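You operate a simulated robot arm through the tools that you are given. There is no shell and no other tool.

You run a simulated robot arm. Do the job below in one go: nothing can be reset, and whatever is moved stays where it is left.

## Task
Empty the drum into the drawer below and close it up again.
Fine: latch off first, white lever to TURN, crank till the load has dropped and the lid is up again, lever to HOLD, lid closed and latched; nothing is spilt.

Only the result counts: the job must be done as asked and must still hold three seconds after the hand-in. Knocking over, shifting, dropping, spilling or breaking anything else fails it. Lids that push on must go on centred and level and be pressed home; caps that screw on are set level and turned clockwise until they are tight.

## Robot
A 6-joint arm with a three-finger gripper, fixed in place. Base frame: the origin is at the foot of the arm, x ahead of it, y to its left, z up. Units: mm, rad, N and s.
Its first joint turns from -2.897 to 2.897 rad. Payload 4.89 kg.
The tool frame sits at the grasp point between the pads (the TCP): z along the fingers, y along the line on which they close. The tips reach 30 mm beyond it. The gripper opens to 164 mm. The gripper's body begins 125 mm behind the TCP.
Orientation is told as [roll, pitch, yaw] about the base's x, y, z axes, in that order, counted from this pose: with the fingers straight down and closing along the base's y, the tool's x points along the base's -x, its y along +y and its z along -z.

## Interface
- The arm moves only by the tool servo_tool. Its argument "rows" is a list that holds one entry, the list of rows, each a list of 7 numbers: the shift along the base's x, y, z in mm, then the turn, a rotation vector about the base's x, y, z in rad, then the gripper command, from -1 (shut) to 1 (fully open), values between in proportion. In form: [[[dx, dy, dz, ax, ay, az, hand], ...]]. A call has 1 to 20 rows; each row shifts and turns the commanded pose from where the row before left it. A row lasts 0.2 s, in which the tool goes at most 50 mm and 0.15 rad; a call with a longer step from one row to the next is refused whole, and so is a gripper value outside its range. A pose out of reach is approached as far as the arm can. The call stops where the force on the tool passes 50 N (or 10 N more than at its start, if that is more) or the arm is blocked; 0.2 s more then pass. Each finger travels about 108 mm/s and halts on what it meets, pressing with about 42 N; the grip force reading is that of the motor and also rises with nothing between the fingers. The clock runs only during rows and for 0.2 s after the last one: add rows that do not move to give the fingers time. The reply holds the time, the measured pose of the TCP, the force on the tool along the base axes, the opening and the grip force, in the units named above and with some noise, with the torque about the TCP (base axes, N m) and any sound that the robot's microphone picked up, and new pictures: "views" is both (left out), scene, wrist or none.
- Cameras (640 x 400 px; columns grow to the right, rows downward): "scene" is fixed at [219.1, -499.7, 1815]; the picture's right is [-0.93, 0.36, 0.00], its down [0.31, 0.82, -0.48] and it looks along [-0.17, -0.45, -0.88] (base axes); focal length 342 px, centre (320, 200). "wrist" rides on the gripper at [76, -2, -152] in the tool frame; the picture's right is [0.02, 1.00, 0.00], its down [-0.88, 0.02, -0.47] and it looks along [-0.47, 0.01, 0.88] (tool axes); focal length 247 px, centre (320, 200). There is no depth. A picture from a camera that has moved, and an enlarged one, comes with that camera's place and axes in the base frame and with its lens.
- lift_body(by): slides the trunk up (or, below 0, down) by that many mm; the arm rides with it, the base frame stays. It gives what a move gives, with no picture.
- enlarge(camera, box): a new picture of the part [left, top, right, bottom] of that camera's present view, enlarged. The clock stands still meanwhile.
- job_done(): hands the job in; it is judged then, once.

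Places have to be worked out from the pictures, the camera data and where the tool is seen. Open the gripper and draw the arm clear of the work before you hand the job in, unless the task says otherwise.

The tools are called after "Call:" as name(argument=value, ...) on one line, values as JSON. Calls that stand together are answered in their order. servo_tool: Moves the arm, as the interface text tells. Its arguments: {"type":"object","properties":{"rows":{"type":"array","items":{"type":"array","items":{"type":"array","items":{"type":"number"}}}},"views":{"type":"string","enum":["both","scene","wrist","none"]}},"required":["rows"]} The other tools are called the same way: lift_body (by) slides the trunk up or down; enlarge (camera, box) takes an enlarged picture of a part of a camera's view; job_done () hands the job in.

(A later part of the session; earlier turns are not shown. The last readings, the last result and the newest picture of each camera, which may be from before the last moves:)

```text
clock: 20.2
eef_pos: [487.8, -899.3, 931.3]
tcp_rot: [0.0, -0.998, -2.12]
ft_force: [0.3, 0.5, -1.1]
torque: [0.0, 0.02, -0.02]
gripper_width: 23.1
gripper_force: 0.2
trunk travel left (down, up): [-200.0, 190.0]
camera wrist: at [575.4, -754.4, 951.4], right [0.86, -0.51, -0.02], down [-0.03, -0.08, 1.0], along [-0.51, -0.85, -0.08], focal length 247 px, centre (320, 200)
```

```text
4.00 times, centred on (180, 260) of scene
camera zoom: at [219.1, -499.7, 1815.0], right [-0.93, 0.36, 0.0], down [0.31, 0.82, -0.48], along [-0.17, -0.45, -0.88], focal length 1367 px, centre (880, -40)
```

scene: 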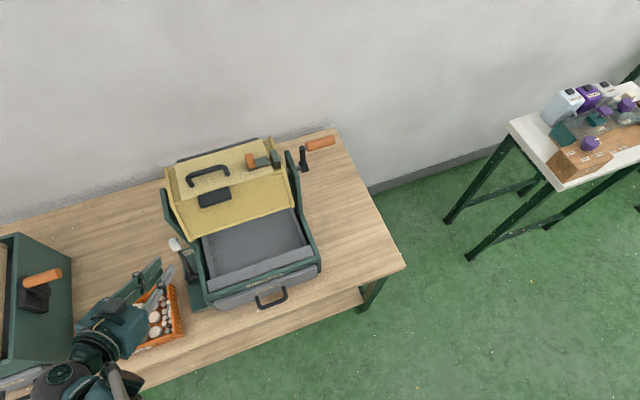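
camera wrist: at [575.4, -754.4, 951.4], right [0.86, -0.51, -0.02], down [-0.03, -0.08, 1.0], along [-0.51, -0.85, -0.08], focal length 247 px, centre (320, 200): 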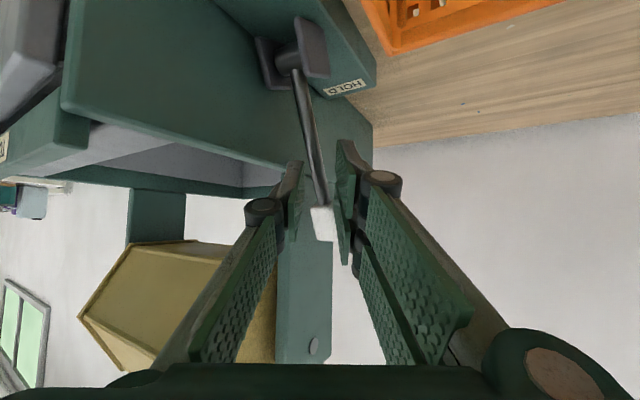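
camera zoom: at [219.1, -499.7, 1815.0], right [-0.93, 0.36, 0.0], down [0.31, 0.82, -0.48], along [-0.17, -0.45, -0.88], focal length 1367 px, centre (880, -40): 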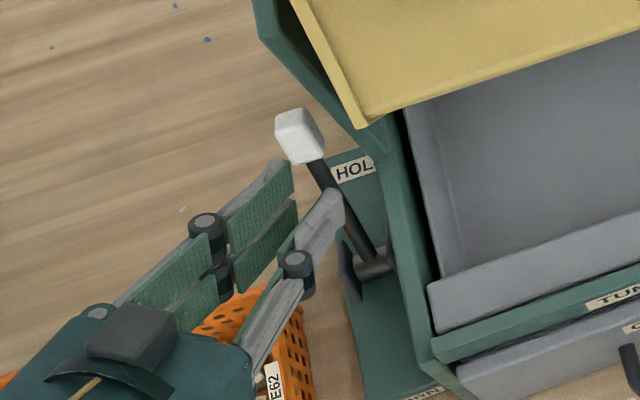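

The shaft lies between the pads, a bit nearer the left pad, so I finish the approach with a 1.5 mm shift to the left.

Call:
servo_tool(rows=[[[-6.2, -9, -6.2, 0, 0, 0, -0.72], [-6.2, -9, -6.1, 0, 0, 0, -0.72], [0, 0, 0, 0, 0, 0, -0.72]]], views="wrist")

Call:
enlarge(camera="wrist", box=[240, 90, 400, 260])

Call:
enlarge(camera="scene", box=[130, 210, 230, 310])

```text
clock: 21.0
eef_pos: [474.4, -918.6, 919.5]
tcp_rot: [-0.002, -0.997, -2.124]
ft_force: [5.1, -1.9, -1.7]
torque: [-0.1, 0.78, 0.44]
gripper_width: 27.0
gripper_force: 15.1
trunk travel left (down, up): [-200.0, 190.0]
camera wrist: at [561.7, -773.7, 938.3], right [0.86, -0.52, -0.02], down [-0.03, -0.08, 1.0], along [-0.52, -0.85, -0.08], focal length 247 px, centre (320, 200)
```

wrist: 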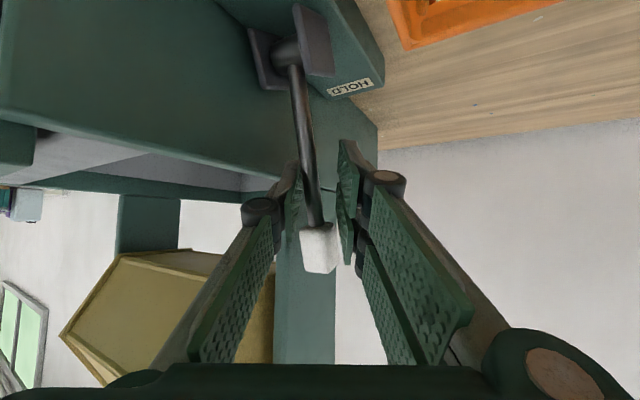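

```text
2.35 times, centred on (320, 175) of wrist
camera zoom: at [561.7, -773.7, 938.3], right [0.86, -0.52, -0.02], down [-0.03, -0.08, 1.0], along [-0.52, -0.85, -0.08], focal length 581 px, centre (320, 259)
```

zoom: 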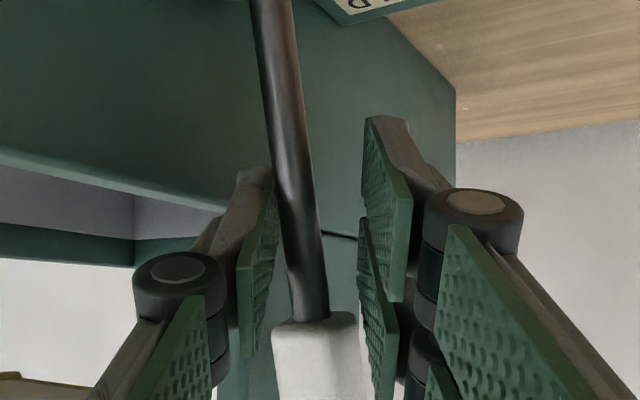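

```text
4.00 times, centred on (180, 260) of scene
camera zoom: at [219.1, -499.7, 1815.0], right [-0.93, 0.36, 0.0], down [0.31, 0.82, -0.48], along [-0.17, -0.45, -0.88], focal length 1367 px, centre (880, -40)
```

zoom: 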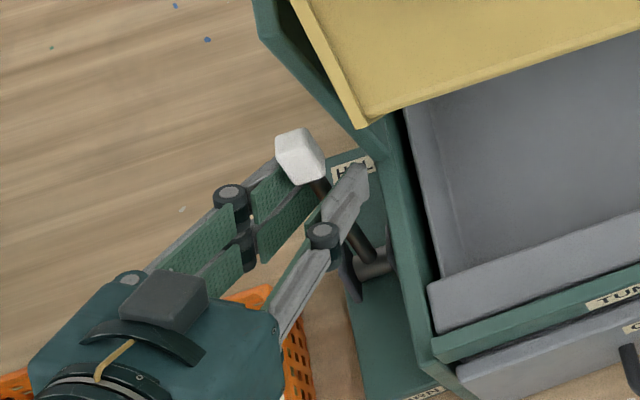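

The lever is between the pads (the fingers already feel it). I close the gripper on it.

Call:
servo_tool(rows=[[[0, 0, 0, 0, 0, 0, -1], [0, 0, 0, 0, 0, 0, -1], [0, 0, 0, 0, 0, 0, -1]]], views="wrist")

Call:
enlarge(camera="wrist", box=[240, 90, 400, 260])

```text
clock: 21.8
eef_pos: [474.4, -919.3, 919.1]
tcp_rot: [-0.003, -0.997, -2.123]
ft_force: [-16.1, -0.4, -6.0]
torque: [0.01, 2.17, 0.86]
gripper_width: 25.4
gripper_force: 45.1
trunk travel left (down, up): [-200.0, 190.0]
camera wrist: at [561.7, -773.4, 938.5], right [0.86, -0.51, -0.02], down [-0.03, -0.08, 1.0], along [-0.51, -0.85, -0.08], focal length 247 px, centre (320, 200)
```

wrist: 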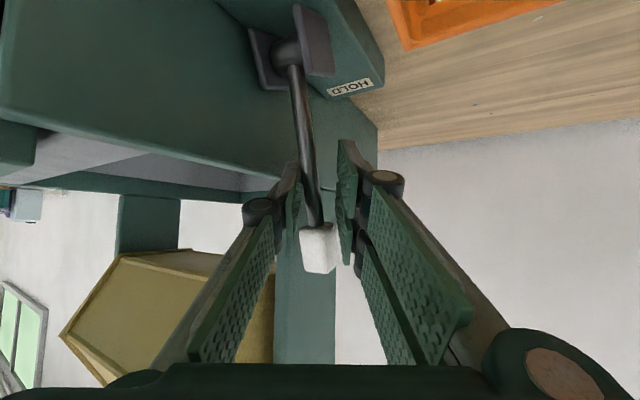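

```text
2.35 times, centred on (320, 175) of wrist
camera zoom: at [561.7, -773.4, 938.5], right [0.86, -0.51, -0.02], down [-0.03, -0.08, 1.0], along [-0.51, -0.85, -0.08], focal length 581 px, centre (320, 259)
```

zoom: 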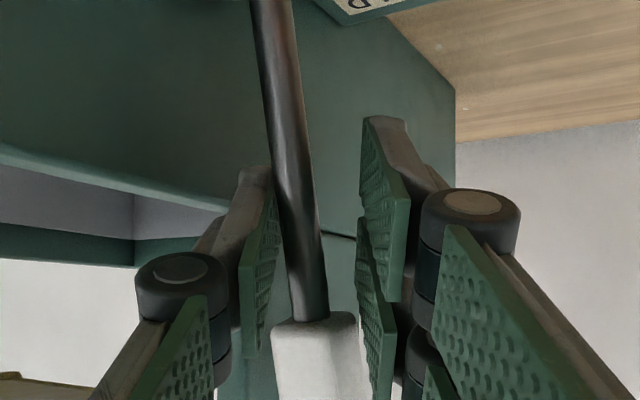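

Gripped at the white tip. I pull the lever forward (+y) along its arc about the pivot near (y -888, z 815), first a short stretch while watching the force.

Call:
servo_tool(rows=[[[0, 5.4, 2.3, 0, 0, 0, -1], [0, 5.4, 2.1, 0, 0, 0, -1], [0, 5.4, 1.9, 0, 0, 0, -1], [0, 5.6, 1.5, 0, 0, 0, -1]]], views="wrist")

```text
clock: 22.8
eef_pos: [475.0, -894.8, 926.8]
tcp_rot: [-0.002, -0.997, -2.12]
ft_force: [-21.7, 0.6, -12.3]
torque: [0.13, 2.19, 0.21]
gripper_width: 20.7
gripper_force: 45.1
trunk travel left (down, up): [-200.0, 190.0]
camera wrist: at [562.8, -750.2, 946.8], right [0.86, -0.51, -0.02], down [-0.03, -0.08, 1.0], along [-0.51, -0.85, -0.08], focal length 247 px, centre (320, 200)
```

wrist: 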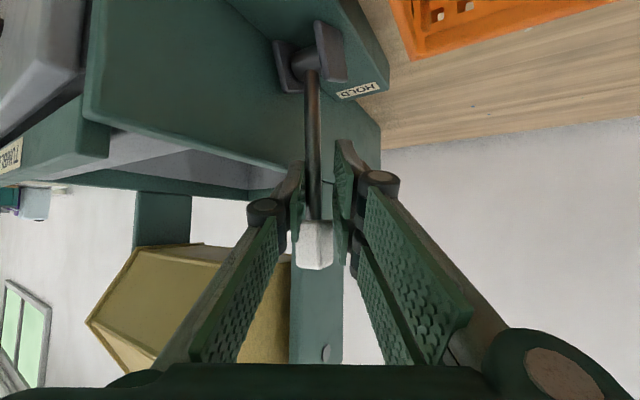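

The lever follows. I continue along the arc, easing the sideways load with a small -x correction.

Call:
servo_tool(rows=[[[-0.5, 6.5, 1.3, 0, 0, 0, -1], [-0.5, 6.5, 0.8, 0, 0, 0, -1], [-0.5, 6.5, 0.6, 0, 0, 0, -1], [-0.5, 6.5, 0.3, 0, 0, 0, -1], [0, 6.5, 0, 0, 0, 0, -1], [0, 6.5, -0.5, 0, 0, 0, -1], [0, 6.5, -0.8, 0, 0, 0, -1]]], views="wrist")

```text
clock: 24.4
eef_pos: [477.1, -852.9, 925.4]
tcp_rot: [-0.001, -0.991, -2.119]
ft_force: [9.7, -10.3, -32.0]
torque: [0.37, 0.27, 0.25]
gripper_width: 17.4
gripper_force: 44.9
trunk travel left (down, up): [-200.0, 190.0]
stopped in row 7: the force on the tool passed its limit at 52 N (the readings are from after the stop); the commanded pose is now the measured one
camera wrist: at [564.4, -706.3, 944.9], right [0.86, -0.51, -0.02], down [-0.03, -0.08, 1.0], along [-0.51, -0.86, -0.09], focal length 247 px, centre (320, 200)
```

wrist: 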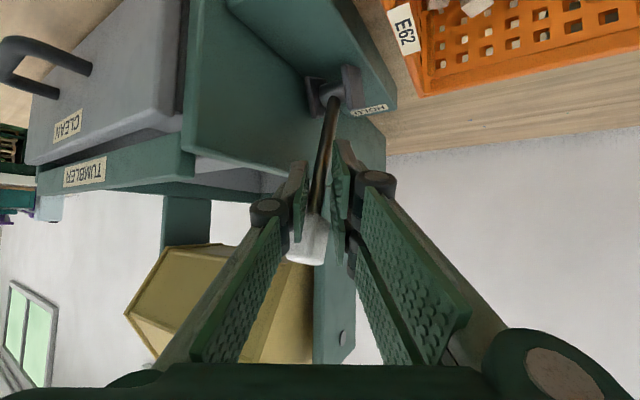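

The call stopped on force, mainly -32 N in z, so my arc is a bit too high. I lower the tool slightly to relieve it and go on more gently.

Call:
servo_tool(rows=[[[-0.5, 0, -2, 0, 0, 0, -1], [0, 2, -2, 0, 0, 0, -1], [0, 0, 0, 0, 0, 0, -1]]], views="none")

```text
clock: 25.2
eef_pos: [477.4, -849.4, 923.7]
tcp_rot: [0.001, -0.995, -2.119]
ft_force: [32.5, -7.1, 0.5]
torque: [-0.66, 1.23, 0.64]
gripper_width: 17.0
gripper_force: 45.1
trunk travel left (down, up): [-200.0, 190.0]
```

Now z is relieved but x shows +32 N, so I give back a little +x and continue forward and down along the arc.

Call:
servo_tool(rows=[[[1.5, 1, -0.5, 0, 0, 0, -1], [1, 4, -1.2, 0, 0, 0, -1], [0, 4, -1.3, 0, 0, 0, -1], [0, 4, -1.5, 0, 0, 0, -1]]], views="wrist")

```text
clock: 26.2
eef_pos: [479.8, -837.8, 916.6]
tcp_rot: [-0.001, -0.992, -2.12]
ft_force: [11.3, -12.2, -17.9]
torque: [-0.14, 1.1, 0.21]
gripper_width: 15.5
gripper_force: 44.7
trunk travel left (down, up): [-200.0, 190.0]
camera wrist: at [565.5, -691.6, 937.1], right [0.86, -0.51, -0.02], down [-0.03, -0.08, 1.0], along [-0.51, -0.85, -0.08], focal length 247 px, centre (320, 200)
```

wrist: 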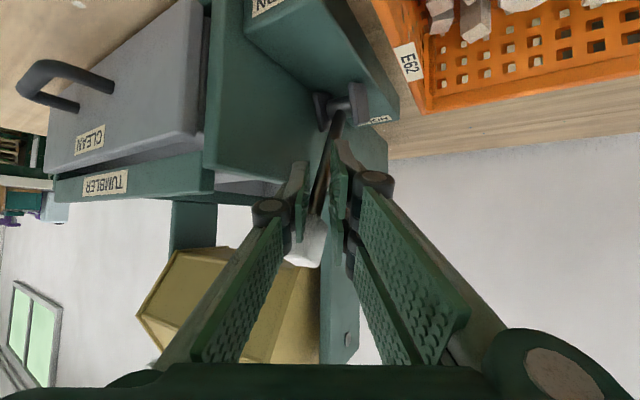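

Call:
servo_tool(rows=[[[0.5, 0, -1.5, 0, 0, 0, -1], [0, 3, -1.5, 0, 0, 0, -1], [0, 3, -1.5, 0, 0, 0, -1], [0, 3, -1.5, 0, 0, 0, -1]]], views="wrist")

Call:
enlarge(camera="wrist", box=[220, 60, 420, 280])

Call:
enlarge(camera="scene", box=[130, 210, 230, 310])

```text
clock: 27.2
eef_pos: [479.5, -826.5, 912.5]
tcp_rot: [-0.001, -0.996, -2.121]
ft_force: [10.9, -9.7, -6.8]
torque: [-0.54, 0.52, 0.24]
gripper_width: 13.7
gripper_force: 44.9
trunk travel left (down, up): [-200.0, 190.0]
camera wrist: at [566.7, -681.5, 931.9], right [0.86, -0.51, -0.02], down [-0.03, -0.08, 1.0], along [-0.51, -0.86, -0.08], focal length 247 px, centre (320, 200)
```

wrist: 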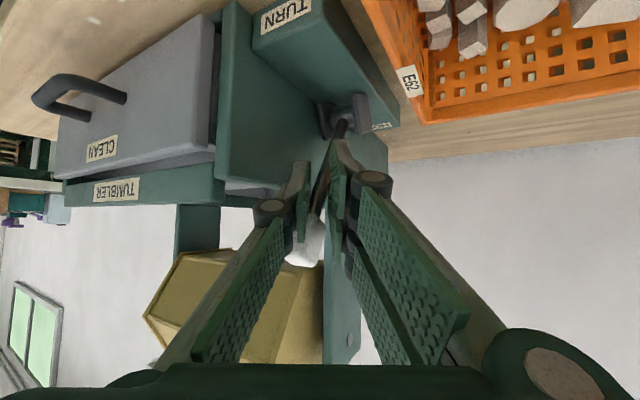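

```text
1.82 times, centred on (320, 170) of wrist
camera zoom: at [566.7, -681.5, 931.9], right [0.86, -0.51, -0.02], down [-0.03, -0.08, 1.0], along [-0.51, -0.86, -0.08], focal length 449 px, centre (320, 254)
```

zoom: 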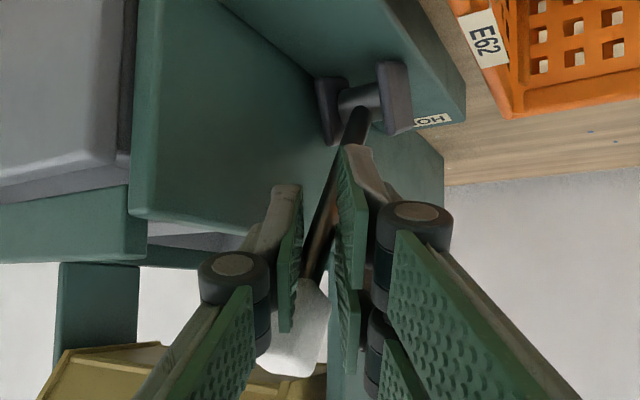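

```text
4.00 times, centred on (180, 260) of scene
camera zoom: at [219.1, -499.7, 1815.0], right [-0.93, 0.36, 0.0], down [0.31, 0.82, -0.48], along [-0.17, -0.45, -0.88], focal length 1367 px, centre (880, -40)
```

zoom: 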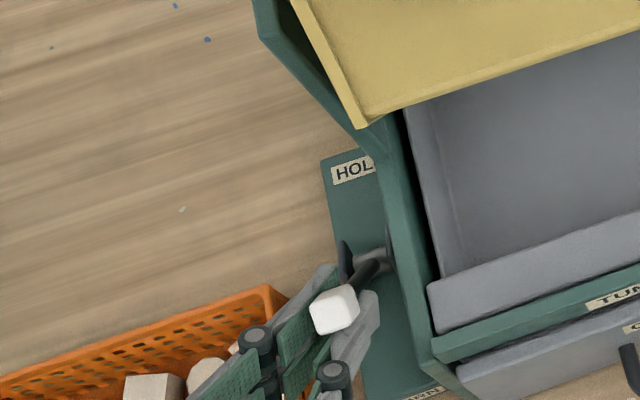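

The white tip now sits near y≈-833, roughly mirrored to its start. I go on gently to feel whether the end stop has been reached.

Call:
servo_tool(rows=[[[0, 2.5, -1.5, 0, 0, 0, -1], [0, 2.5, -1.5, 0, 0, 0, -1], [0, 2.5, -1.5, 0, 0, 0, -1]]], views="none")

```text
clock: 28.0
eef_pos: [481.0, -818.8, 907.6]
tcp_rot: [0.001, -0.995, -2.118]
ft_force: [36.2, -12.3, 3.9]
torque: [-1.34, 0.02, 1.01]
gripper_width: 12.6
gripper_force: 45.3
trunk travel left (down, up): [-200.0, 190.0]
```

Call:
servo_tool(rows=[[[1.5, 1.5, -1, 0, 0, 0, -1], [0.5, 2.5, -1.5, 0, 0, 0, -1], [0, 2.5, -1.5, 0, 0, 0, -1]]], views="wrist")

Call:
enlarge(camera="scene", box=[130, 210, 230, 310])

```text
clock: 28.7
eef_pos: [480.4, -817.4, 905.8]
tcp_rot: [0.001, -0.996, -2.119]
ft_force: [7.3, -8.6, -2.3]
torque: [0.11, -0.21, 0.39]
gripper_width: 11.6
gripper_force: 45.4
trunk travel left (down, up): [-200.0, 190.0]
stopped in row 3: the force on the tool passed its limit at 53 N (the readings are from after the stop); the commanded pose is now the measured one
camera wrist: at [568.2, -671.5, 925.6], right [0.86, -0.51, -0.02], down [-0.03, -0.08, 1.0], along [-0.51, -0.86, -0.08], focal length 247 px, centre (320, 200)
```

wrist: 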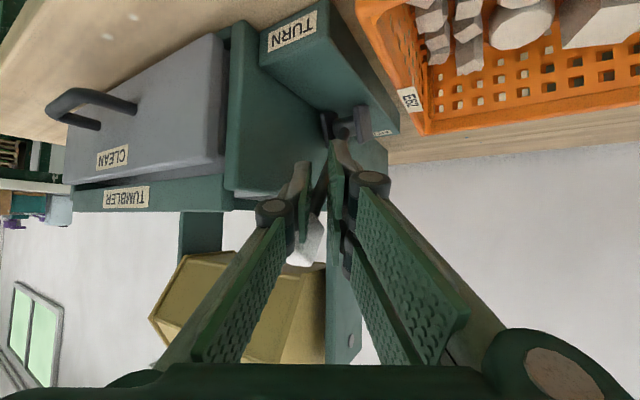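

```text
4.00 times, centred on (180, 260) of scene
camera zoom: at [219.1, -499.7, 1815.0], right [-0.93, 0.36, 0.0], down [0.31, 0.82, -0.48], along [-0.17, -0.45, -0.88], focal length 1367 px, centre (880, -40)
```

zoom: 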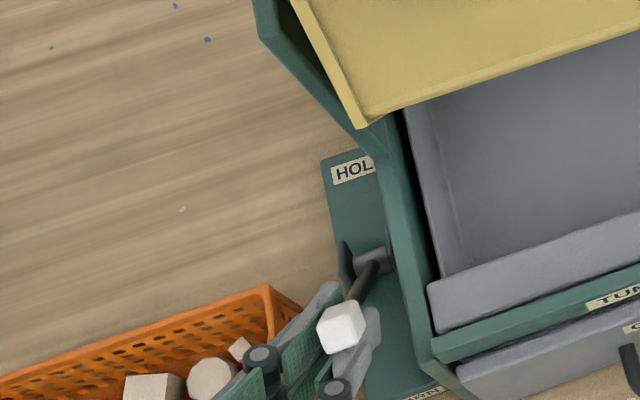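

Call:
servo_tool(rows=[[[0, 1.5, -0.9, 0, 0, 0, -1], [0, 1.5, -0.9, 0, 0, 0, -1], [0, 1.5, -0.9, 0, 0, 0, -1]]], views="none")

```text
clock: 29.4
eef_pos: [489.3, -814.5, 904.0]
tcp_rot: [0.007, -0.997, -2.111]
ft_force: [24.7, -12.0, 2.9]
torque: [0.19, 0.11, 0.92]
gripper_width: 0.0
gripper_force: 45.4
trunk travel left (down, up): [-200.0, 190.0]
stopped in row 3: the force on the tool passed its limit at 72 N (the readings are from after the stop); the commanded pose is now the measured one
```

The lever slipped out of the grip when it was pressed against its stop. I look at where the lever stands now.

Call:
enlarge(camera="wrist", box=[220, 60, 420, 280])

Call:
enlarge(camera="scene", box=[130, 210, 230, 310])

```text
1.82 times, centred on (320, 170) of wrist
camera zoom: at [573.8, -668.1, 923.5], right [0.87, -0.5, -0.01], down [-0.03, -0.08, 1.0], along [-0.5, -0.86, -0.08], focal length 449 px, centre (320, 254)
```

zoom: 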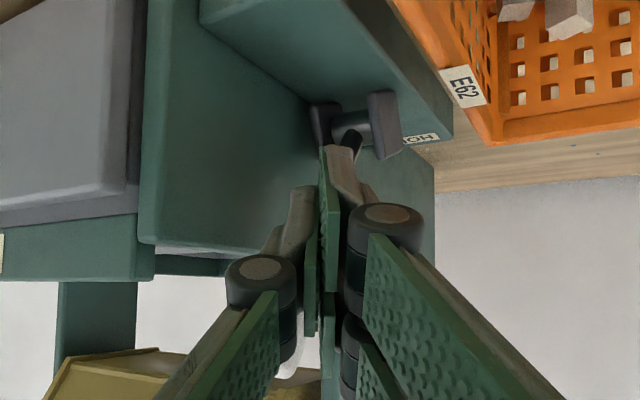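

```text
4.00 times, centred on (180, 260) of scene
camera zoom: at [219.1, -499.7, 1815.0], right [-0.93, 0.36, 0.0], down [0.31, 0.82, -0.48], along [-0.17, -0.45, -0.88], focal length 1367 px, centre (880, -40)
```

zoom: 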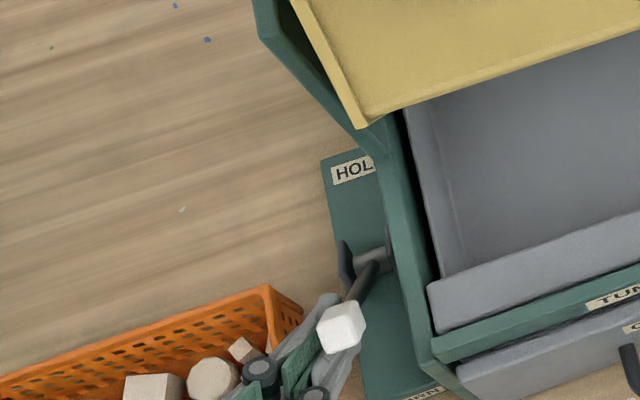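

The lever stays at its TURN stop. I back the closed hand straight out along the tool axis.

Call:
servo_tool(rows=[[[4.4, 7.2, 5.4, 0, 0, 0, -1], [8.8, 14.4, 10.8, 0, 0, 0, -1], [13, 21, 16, 0, 0, 0, -1], [13, 21, 16, 0, 0, 0, -1], [13, 15, 30, 0, 0, 0, -1], [0, 0, 45, 0, 0, 0, -1], [0, 0, 0, 0, 0, 0, -1]]])

Call:
enlarge(camera="scene", box=[130, 210, 230, 310])

```text
clock: 31.0
eef_pos: [539.2, -735.5, 1029.4]
tcp_rot: [0.009, -0.997, -2.116]
ft_force: [-0.6, 1.2, 0.3]
torque: [0.0, -0.05, 0.03]
gripper_width: 0.0
gripper_force: 45.0
trunk travel left (down, up): [-200.0, 190.0]
camera wrist: at [624.8, -588.9, 1048.7], right [0.86, -0.5, -0.01], down [-0.03, -0.08, 1.0], along [-0.5, -0.86, -0.08], focal length 247 px, centre (320, 200)
```

scene: 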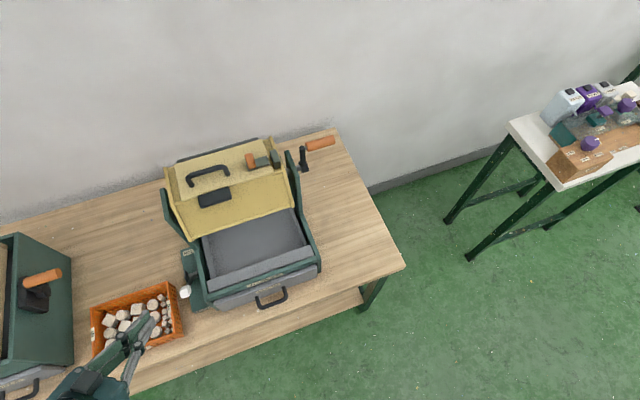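
wrist: 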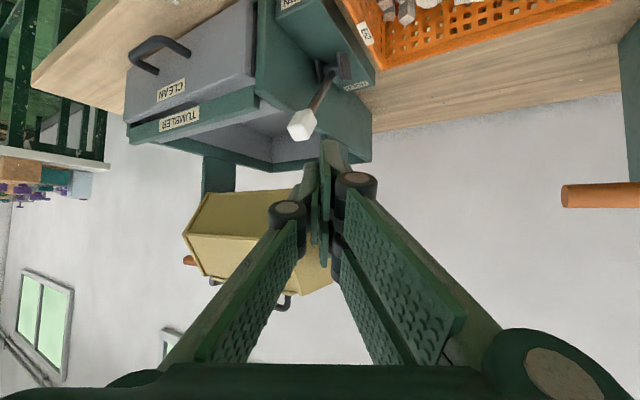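

```text
4.00 times, centred on (180, 260) of scene
camera zoom: at [219.1, -499.7, 1815.0], right [-0.93, 0.36, 0.0], down [0.31, 0.82, -0.48], along [-0.17, -0.45, -0.88], focal length 1367 px, centre (880, -40)
```

zoom: 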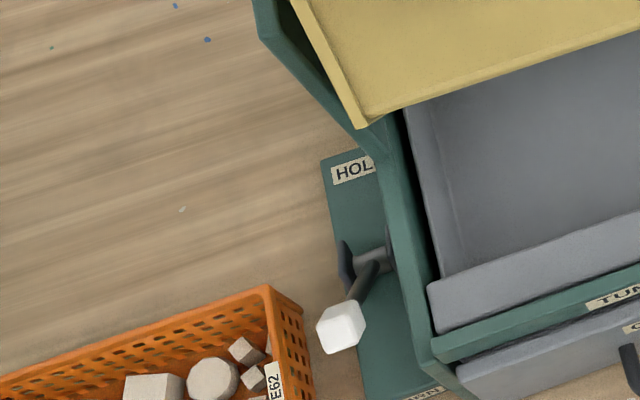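

The lever rests at TURN. Now the crank: I plan to turn it so the lid side goes over the front (hinge above, so the load falls into the tray) and then back again. First I bring the tool upright and over toward x≈30 in free air.

Call:
servo_tool(rows=[[[-30, -5, 36, 0.1218, -0.0739, 0, -0.2], [-30, -5, 36, 0.1218, -0.0739, 0, -0.2], [-30, -5, 36, 0.1218, -0.0739, 0, -0.2], [-30, -5, 36, 0.1218, -0.0739, 0, -0.2], [-30, -5, 36, 0.1218, -0.0739, 0, -0.2], [-30, -5, 36, 0.1218, -0.0739, 0, -0.2], [-30, -5, 36, 0.1218, -0.0739, 0, -0.2], [-20, 0, 0, 0, 0, 0.1411, -0.2], [-20, 0, 0, 0, 0, 0.1411, -0.2], [-20, 0, 0, 0, 0, 0.1411, -0.2], [-20, 0, 0, 0, 0, 0.1411, -0.2], [-20, 0, 0, 0, 0, 0.1411, -0.2]]], views="scene")

```text
clock: 33.6
eef_pos: [228.3, -771.3, 1279.3]
tcp_rot: [0.008, 0.001, -1.408]
ft_force: [-0.1, -0.5, 0.0]
torque: [0.01, 0.09, -0.01]
gripper_width: 65.4
gripper_force: 0.1
trunk travel left (down, up): [-200.0, 190.0]
```

scene: 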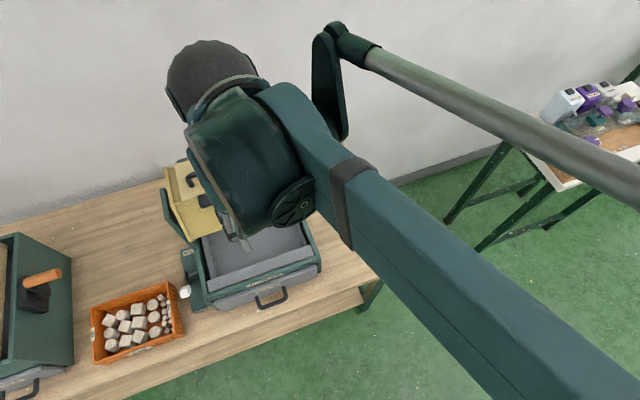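

Call:
servo_tool(rows=[[[-19.5, 0, 0, 0, 0, 0.1408, -0.2], [-19.5, 0, 0, 0, 0, 0.1408, -0.2], [-19.5, 0, 0, 0, 0, 0.1408, -0.2], [-19.5, 0, 0, 0, 0, 0.1408, -0.2], [-19.5, 0, 0, 0, 0, 0.1408, -0.2], [-19.5, 0, 0, 0, 0, 0.1408, -0.2], [-19.5, 0, 0, 0, 0, 0.1408, -0.2], [-19.5, 0, 0, 0, 0, 0.1408, -0.2], [-19.5, 0, 0, 0, 0, 0.1408, -0.2], [-19.5, 0, 0, 0, 0, 0.1408, -0.2], [0, -10, 0, -0.14, 0, 0, -0.2], [0, -10, 0, -0.14, 0, 0, -0.2], [0, -10, 0, -0.14, 0, 0, -0.2], [0, -10, 0, -0.14, 0, 0, -0.2], [0, -10, 0, -0.14, 0, 0, -0.2], [0, 0, 0, 0, 0, 0, -0.2]]])

```text
clock: 37.0
eef_pos: [32.5, -819.4, 1280.2]
tcp_rot: [-0.696, 0.001, -0.004]
ft_force: [-1.3, 0.1, 0.5]
torque: [0.02, 0.04, -0.01]
gripper_width: 65.5
gripper_force: 0.1
trunk travel left (down, up): [-200.0, 190.0]
camera wrist: at [-43.8, -723.2, 1399.4], right [-0.02, 0.77, -0.64], down [0.88, 0.31, 0.35], along [0.47, -0.56, -0.68], focal length 247 px, centre (320, 200)
```

scene: 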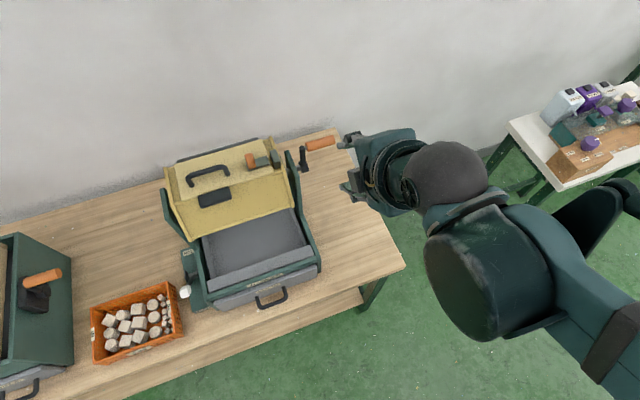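
wrist: 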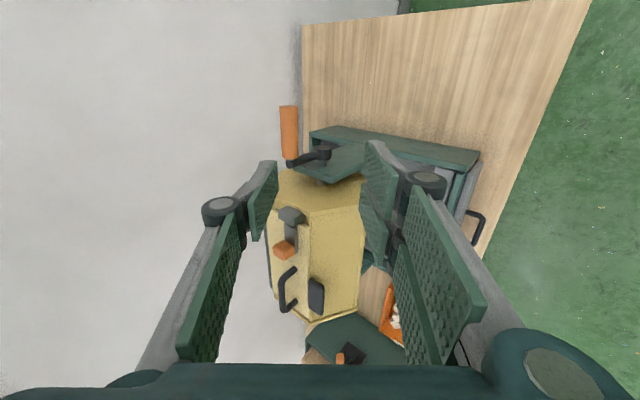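

Call:
enlarge(camera="wrist", box=[250, 90, 370, 200])

Call:
enlarge(camera="scene", box=[280, 120, 380, 190])

```text
3.64 times, centred on (310, 145) of wrist
camera zoom: at [-43.8, -723.2, 1399.4], right [-0.02, 0.77, -0.64], down [0.88, 0.31, 0.35], along [0.47, -0.56, -0.68], focal length 898 px, centre (356, 400)
```

zoom: 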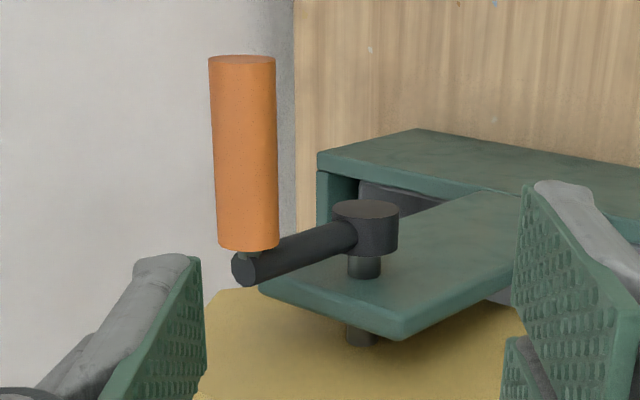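

```text
5.71 times, centred on (330, 155) of scene
camera zoom: at [219.1, -499.7, 1815.0], right [-0.93, 0.36, 0.0], down [0.31, 0.82, -0.48], along [-0.17, -0.45, -0.88], focal length 1952 px, centre (263, 457)
```

zoom: 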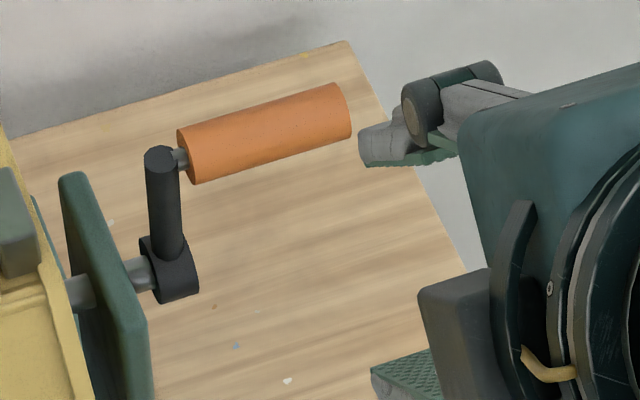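

The crank handle centre refines to (37,-981,1159), diameter ≈25 mm, axis at y≈-980, z≈1080, radius ≈79 mm. I approach along the tool axis so the pads straddle the handle.

Call:
servo_tool(rows=[[[1.5, -38.8, -22.4, 0, 0, 0, -0.2], [1.5, -38.8, -22.4, 0, 0, 0, -0.2], [1.5, -38.8, -22.4, 0, 0, 0, -0.2], [0, -15, -18, 0, 0, 0, -0.2], [0, 0, 0, 0, 0, 0, -0.2]]])

Call:
enlarge(camera="wrist", box=[220, 60, 400, 220])

```text
clock: 38.2
eef_pos: [38.2, -951.6, 1194.9]
tcp_rot: [-0.692, 0.0, -0.003]
ft_force: [0.1, -0.2, -0.6]
torque: [0.04, 0.0, -0.01]
gripper_width: 65.7
gripper_force: 0.0
trunk travel left (down, up): [-200.0, 190.0]
camera wrist: at [-38.4, -856.0, 1313.3], right [-0.02, 0.77, -0.64], down [0.88, 0.31, 0.35], along [0.47, -0.56, -0.68], focal length 247 px, centre (320, 200)
```

scene: 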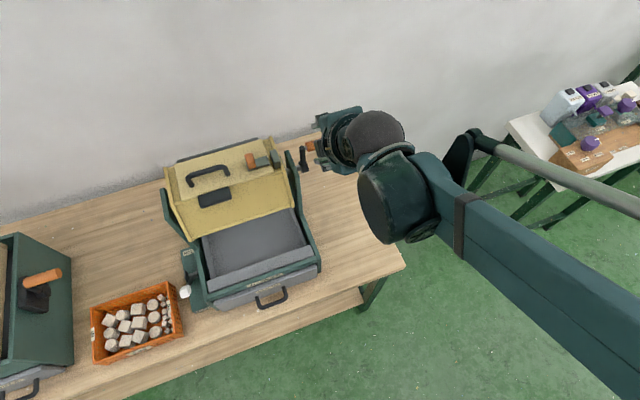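
wrist: 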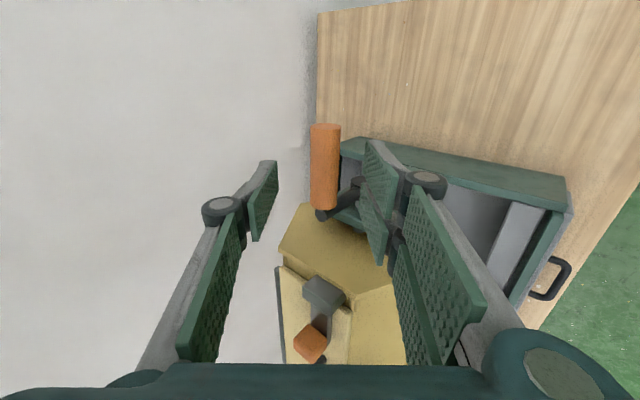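

```text
2.50 times, centred on (310, 140) of wrist
camera zoom: at [-38.4, -856.0, 1313.3], right [-0.02, 0.77, -0.64], down [0.88, 0.31, 0.35], along [0.47, -0.56, -0.68], focal length 617 px, centre (345, 350)
```

zoom: 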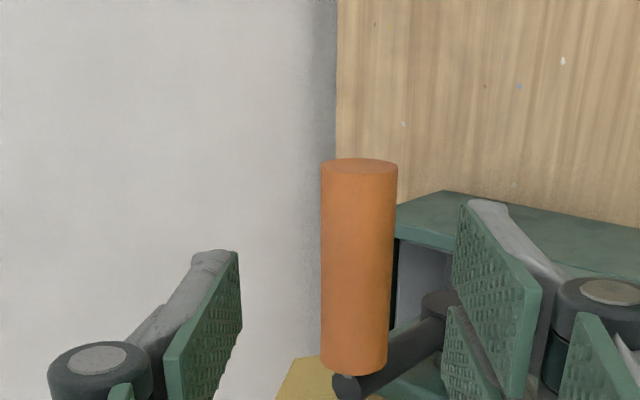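

The handle is centred between the pads; I shift 5 mm toward its free end, advance the remaining ~46 mm and close.

Call:
servo_tool(rows=[[[-5, -7, -8.5, 0, 0, 0, -0.2], [0, -11, -13.5, 0, 0, 0, -0.2], [0, -11, -13.5, 0, 0, 0, -0.2], [0, 0, 0, 0, 0, 0, -0.6], [0, 0, 0, 0, 0, 0, -1], [0, 0, 0, 0, 0, 0, -1], [0, 0, 0, 0, 0, 0, -1]]])

Call:
enlarge(camera="wrist", box=[220, 60, 400, 220])

```text
clock: 39.8
eef_pos: [31.7, -980.7, 1159.7]
tcp_rot: [-0.692, 0.001, -0.003]
ft_force: [-0.6, -3.0, -6.6]
torque: [0.03, 0.26, 0.23]
gripper_width: 23.9
gripper_force: 44.8
trunk travel left (down, up): [-200.0, 190.0]
camera wrist: at [-43.9, -885.1, 1277.0], right [-0.02, 0.77, -0.64], down [0.88, 0.31, 0.35], along [0.47, -0.56, -0.68], focal length 247 px, centre (320, 200)
```

scene: 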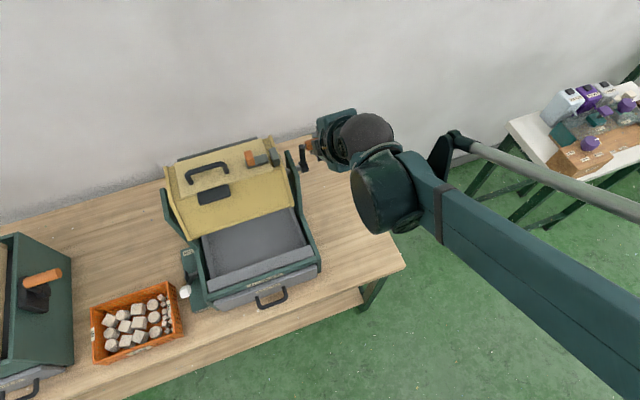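
wrist: 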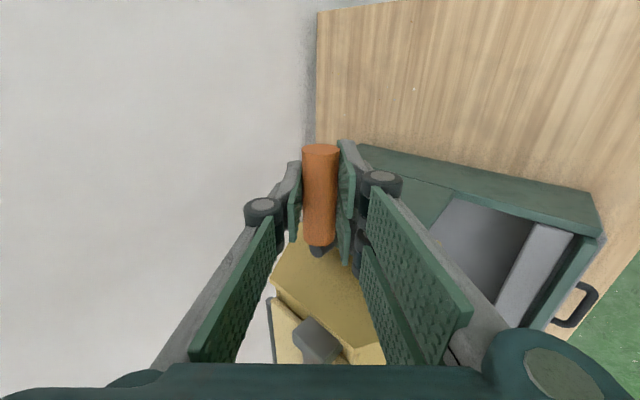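

```text
2.50 times, centred on (310, 140) of wrist
camera zoom: at [-43.9, -885.1, 1277.0], right [-0.02, 0.77, -0.64], down [0.88, 0.31, 0.35], along [0.47, -0.56, -0.68], focal length 617 px, centre (345, 350)
```

zoom: 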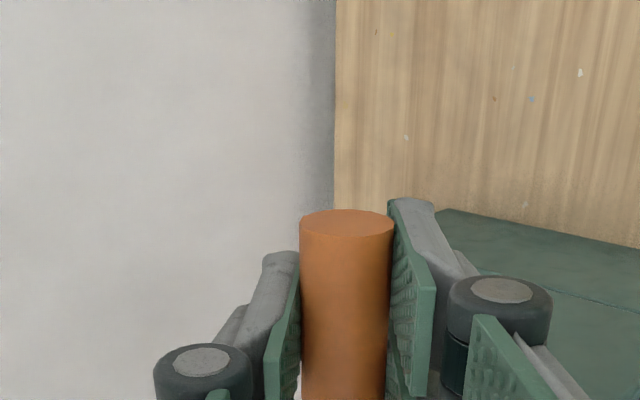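

Handle gripped (23.9 mm). I start turning the crank slowly toward the front and check the forces.

Call:
servo_tool(rows=[[[0, 7.89, -0.39, 0, 0, 0, -1], [0, 7.8, -1.18, 0, 0, 0, -1], [0, 7.66, -1.96, 0, 0, 0, -1], [0, 7.41, -2.71, 0, 0, 0, -1]]])

```text
clock: 40.8
eef_pos: [32.3, -950.1, 1153.9]
tcp_rot: [-0.692, -0.001, -0.002]
ft_force: [-8.6, -1.6, -1.2]
torque: [0.01, 0.17, 0.36]
gripper_width: 23.7
gripper_force: 45.2
trunk travel left (down, up): [-200.0, 190.0]
camera wrist: at [-43.8, -853.5, 1272.0], right [-0.02, 0.77, -0.64], down [0.88, 0.31, 0.35], along [0.47, -0.56, -0.68], focal length 247 px, centre (320, 200)
```

scene: 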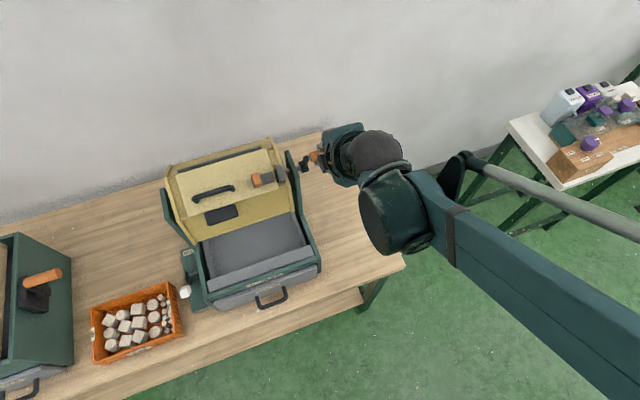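
wrist: 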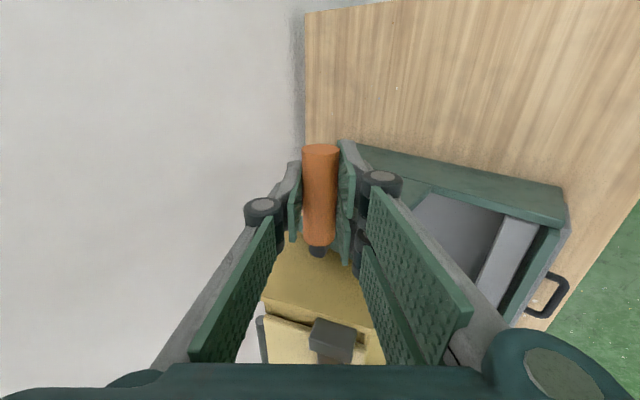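

The drum turns freely with the crank. I continue to about 70° and look.

Call:
servo_tool(rows=[[[0, 7.11, -3.43, 0, 0, 0, -1], [0, 6.74, -4.13, 0, 0, 0, -1], [0, 6.28, -4.78, 0, 0, 0, -1], [0, 5.78, -5.38, 0, 0, 0, -1], [0, 5.21, -5.93, 0, 0, 0, -1], [0, 4.6, -6.43, 0, 0, 0, -1], [0, 3.93, -6.85, 0, 0, 0, -1], [0, 3.22, -7.2, 0, 0, 0, -1]]])

```text
clock: 42.6
eef_pos: [31.1, -907.3, 1109.2]
tcp_rot: [-0.692, 0.0, -0.002]
ft_force: [1.7, 4.0, 2.9]
torque: [0.0, -0.41, 0.7]
gripper_width: 23.4
gripper_force: 44.9
trunk travel left (down, up): [-200.0, 190.0]
camera wrist: at [-43.9, -810.5, 1228.3], right [-0.02, 0.77, -0.64], down [0.88, 0.31, 0.35], along [0.47, -0.56, -0.68], focal length 247 px, centre (320, 200)
```

scene: 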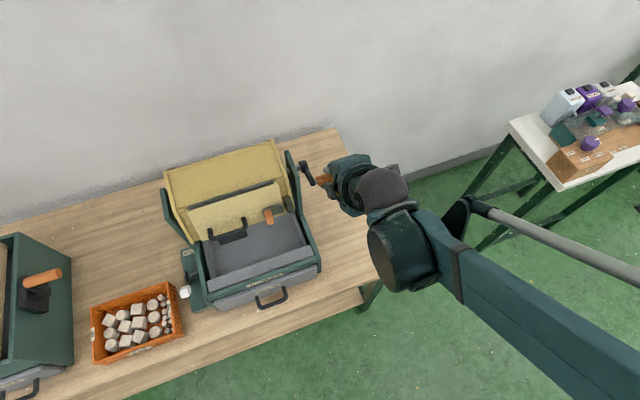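
wrist: 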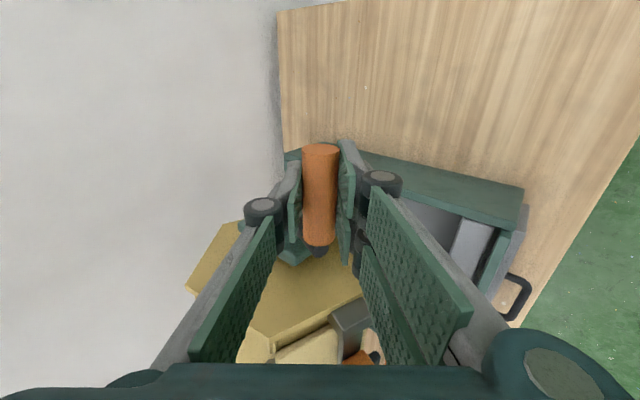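

Call:
servo_tool(rows=[[[0, 2.49, -7.5, 0, 0, 0, -1], [0, 1.73, -7.7, 0, 0, 0, -1], [0, 0.95, -7.84, 0, 0, 0, -1], [0, 0.17, -7.9, 0, 0, 0, -1], [0, -0.63, -7.87, 0, 0, 0, -1], [0, -1.41, -7.77, 0, 0, 0, -1]]], views="scene")

Call:
enlarge(camera="scene", box=[150, 130, 350, 310])

```text
clock: 44.0
eef_pos: [31.5, -905.3, 1062.7]
tcp_rot: [-0.695, 0.0, -0.005]
ft_force: [-0.5, -21.9, 5.9]
torque: [-0.09, 0.65, -0.14]
gripper_width: 23.6
gripper_force: 45.1
trunk travel left (down, up): [-200.0, 190.0]
```

scene: 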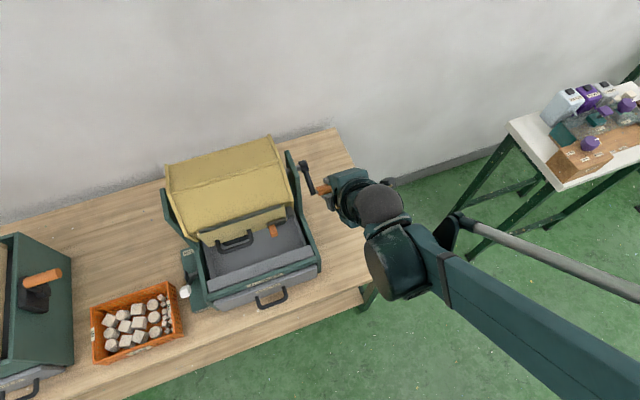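

```text
2.22 times, centred on (250, 220) of scene
camera zoom: at [219.1, -499.7, 1815.0], right [-0.93, 0.36, 0.0], down [0.31, 0.82, -0.48], along [-0.17, -0.45, -0.88], focal length 759 px, centre (476, 156)
```

zoom: 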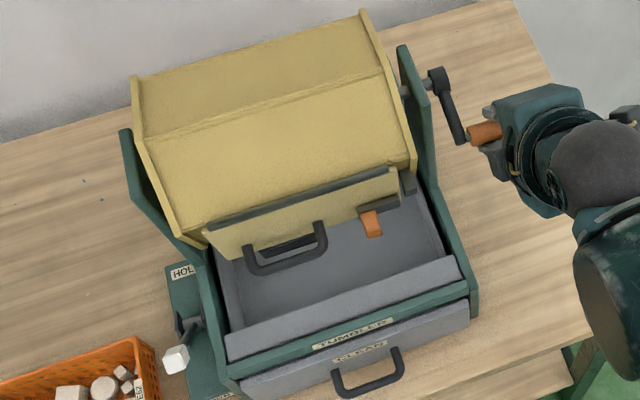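

At about 103° the lid hangs from its hinge at the top front, still over the opening. I keep turning, slightly reducing the radius because of a -22 N pull in y.

Call:
servo_tool(rows=[[[0, -3.4, -6.95, 0, 0, 0, -1], [0, -2.9, -7.3, 0, 0, 0, -1], [0, -3.6, -6.9, 0, 0, 0, -1], [0, -4.2, -6.5, 0, 0, 0, -1]]], views="scene")

Call:
enlarge(camera="scene", box=[150, 130, 350, 310])

```text
clock: 45.0
eef_pos: [31.4, -919.0, 1034.4]
tcp_rot: [-0.694, -0.001, -0.002]
ft_force: [10.5, -30.4, 21.6]
torque: [-0.19, -0.25, 0.53]
gripper_width: 23.4
gripper_force: 44.9
trunk travel left (down, up): [-200.0, 190.0]
```

scene: 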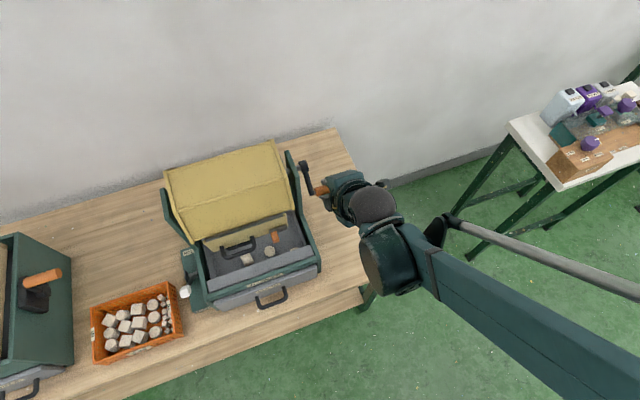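

```text
2.22 times, centred on (250, 220) of scene
camera zoom: at [219.1, -499.7, 1815.0], right [-0.93, 0.36, 0.0], down [0.31, 0.82, -0.48], along [-0.17, -0.45, -0.88], focal length 759 px, centre (476, 156)
```

zoom: 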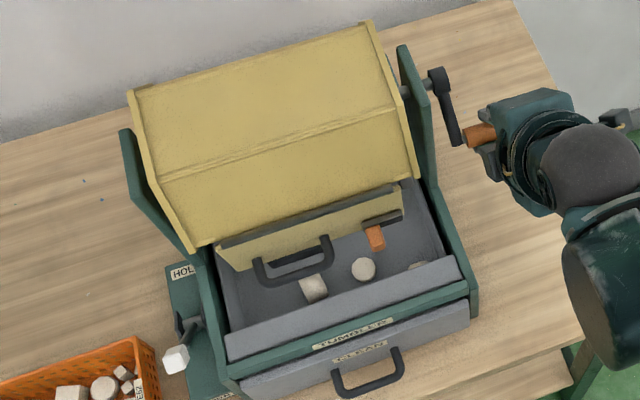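

The load is dropping into the tray. A circle fit gives axis (-979.4, 1083) and radius 76.7 mm; I use that to continue to about 160°.

Call:
servo_tool(rows=[[[0, -6.9, -6.0, 0, 0, 0, -1], [0, -5.7, -5.2, 0, 0, 0, -1], [0, -6.1, -4.6, 0, 0, 0, -1], [0, -6.6, -3.9, 0, 0, 0, -1], [0, -6.9, -3.3, 0, 0, 0, -1]]], views="scene")

Call:
enlarge(camera="scene", box=[150, 130, 350, 310])

```text
clock: 46.2
eef_pos: [32.1, -948.7, 1012.0]
tcp_rot: [-0.693, 0.0, -0.003]
ft_force: [1.7, -17.4, 37.6]
torque: [-0.08, 0.42, 0.38]
gripper_width: 23.4
gripper_force: 44.8
trunk travel left (down, up): [-200.0, 190.0]
```

scene: 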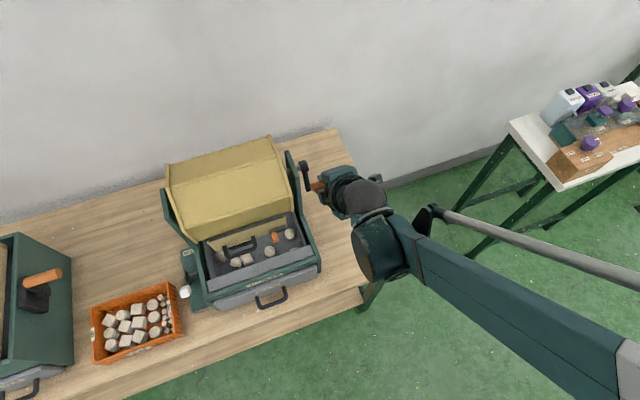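

```text
2.22 times, centred on (250, 220) of scene
camera zoom: at [219.1, -499.7, 1815.0], right [-0.93, 0.36, 0.0], down [0.31, 0.82, -0.48], along [-0.17, -0.45, -0.88], focal length 759 px, centre (476, 156)
```

zoom: 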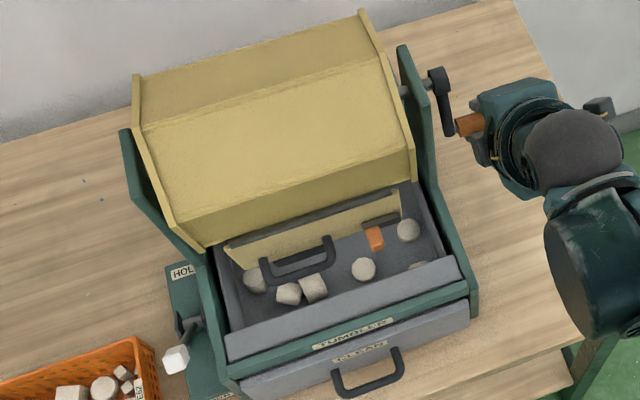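

More pieces are in the tray. I ease inward slightly and go on to the fully inverted position.

Call:
servo_tool(rows=[[[0, -7.6, -0.9, 0, 0, 0, -1], [0, -7.3, -1.6, 0, 0, 0, -1], [0, -7.5, -1.1, 0, 0, 0, -1], [0, -6.9, -0.3, 0, 0, 0, -1], [0, 0, 0, 0, 0, 0, -1]]])

Call:
enlarge(camera="scene", box=[150, 130, 350, 310])

```text
clock: 47.4
eef_pos: [32.7, -980.7, 1005.7]
tcp_rot: [-0.691, 0.0, -0.001]
ft_force: [7.9, 1.8, -19.9]
torque: [0.03, -0.05, 0.41]
gripper_width: 23.5
gripper_force: 45.5
trunk travel left (down, up): [-200.0, 190.0]
camera wrist: at [-43.9, -884.3, 1125.5], right [-0.02, 0.77, -0.64], down [0.88, 0.31, 0.35], along [0.47, -0.55, -0.69], focal length 247 px, centre (320, 200)
```

scene: 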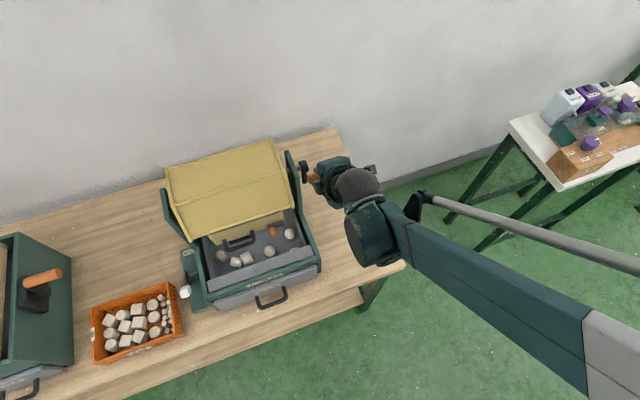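
wrist: 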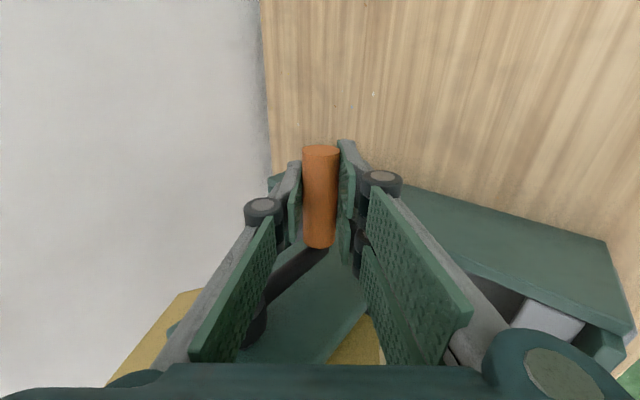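

```text
2.22 times, centred on (250, 220) of scene
camera zoom: at [219.1, -499.7, 1815.0], right [-0.93, 0.36, 0.0], down [0.31, 0.82, -0.48], along [-0.17, -0.45, -0.88], focal length 759 px, centre (476, 156)
```

zoom: 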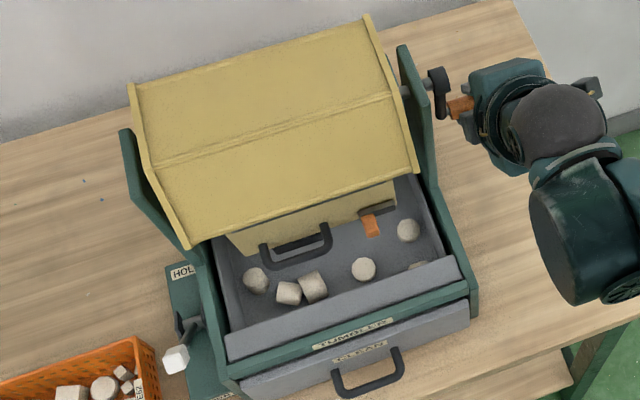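

Fully inverted (handle at the bottom) and many pieces are out. I rock the drum past the bottom and back a little to shake any last pieces loose.

Call:
servo_tool(rows=[[[0, -9, -2.2, 0, 0, 0, -1], [0, -7.6, 1.2, 0, 0, 0, -1], [0, -7.4, 1.9, 0, 0, 0, -1], [0, 0, 0, 0, 0, 0, -1], [0, 15, -3.1, 0, 0, 0, -1], [0, 15.3, 0.4, 0, 0, 0, -1], [0, 14.5, 3.4, 0, 0, 0, -1], [0, 0, 0, 0, 0, 0, -1]]])

Call:
enlarge(camera="scene", box=[150, 130, 350, 310])

```text
clock: 49.2
eef_pos: [32.5, -956.7, 1008.6]
tcp_rot: [-0.692, 0.002, -0.003]
ft_force: [5.7, -0.1, 6.4]
torque: [0.0, -0.15, 0.42]
gripper_width: 23.1
gripper_force: 44.3
trunk travel left (down, up): [-200.0, 190.0]
camera wrist: at [-43.9, -862.5, 1128.0], right [-0.02, 0.77, -0.64], down [0.88, 0.31, 0.35], along [0.47, -0.56, -0.68], focal length 247 px, centre (320, 200)
```

scene: 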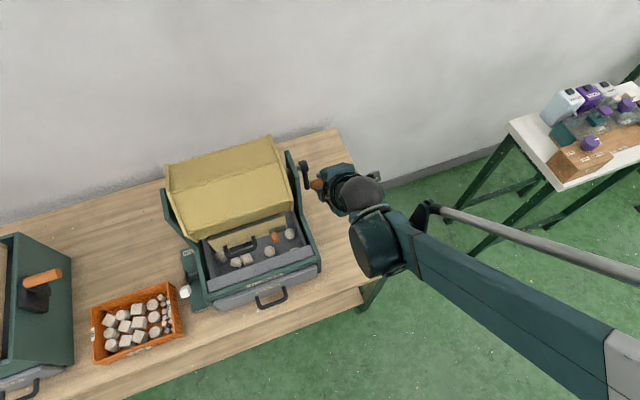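
wrist: 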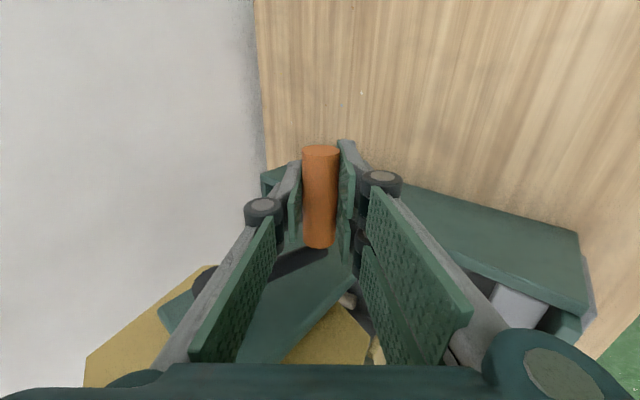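

```text
2.22 times, centred on (250, 220) of scene
camera zoom: at [219.1, -499.7, 1815.0], right [-0.93, 0.36, 0.0], down [0.31, 0.82, -0.48], along [-0.17, -0.45, -0.88], focal length 759 px, centre (476, 156)
```

zoom: 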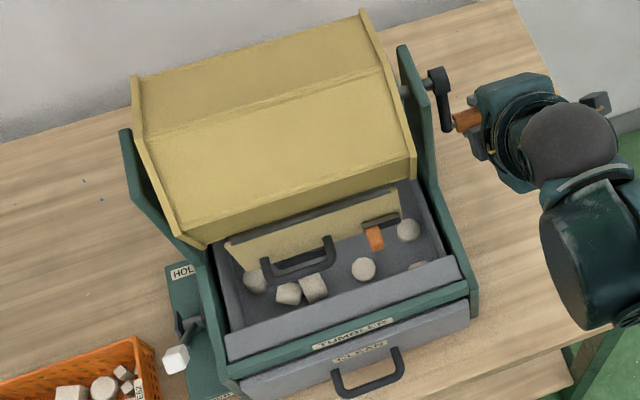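

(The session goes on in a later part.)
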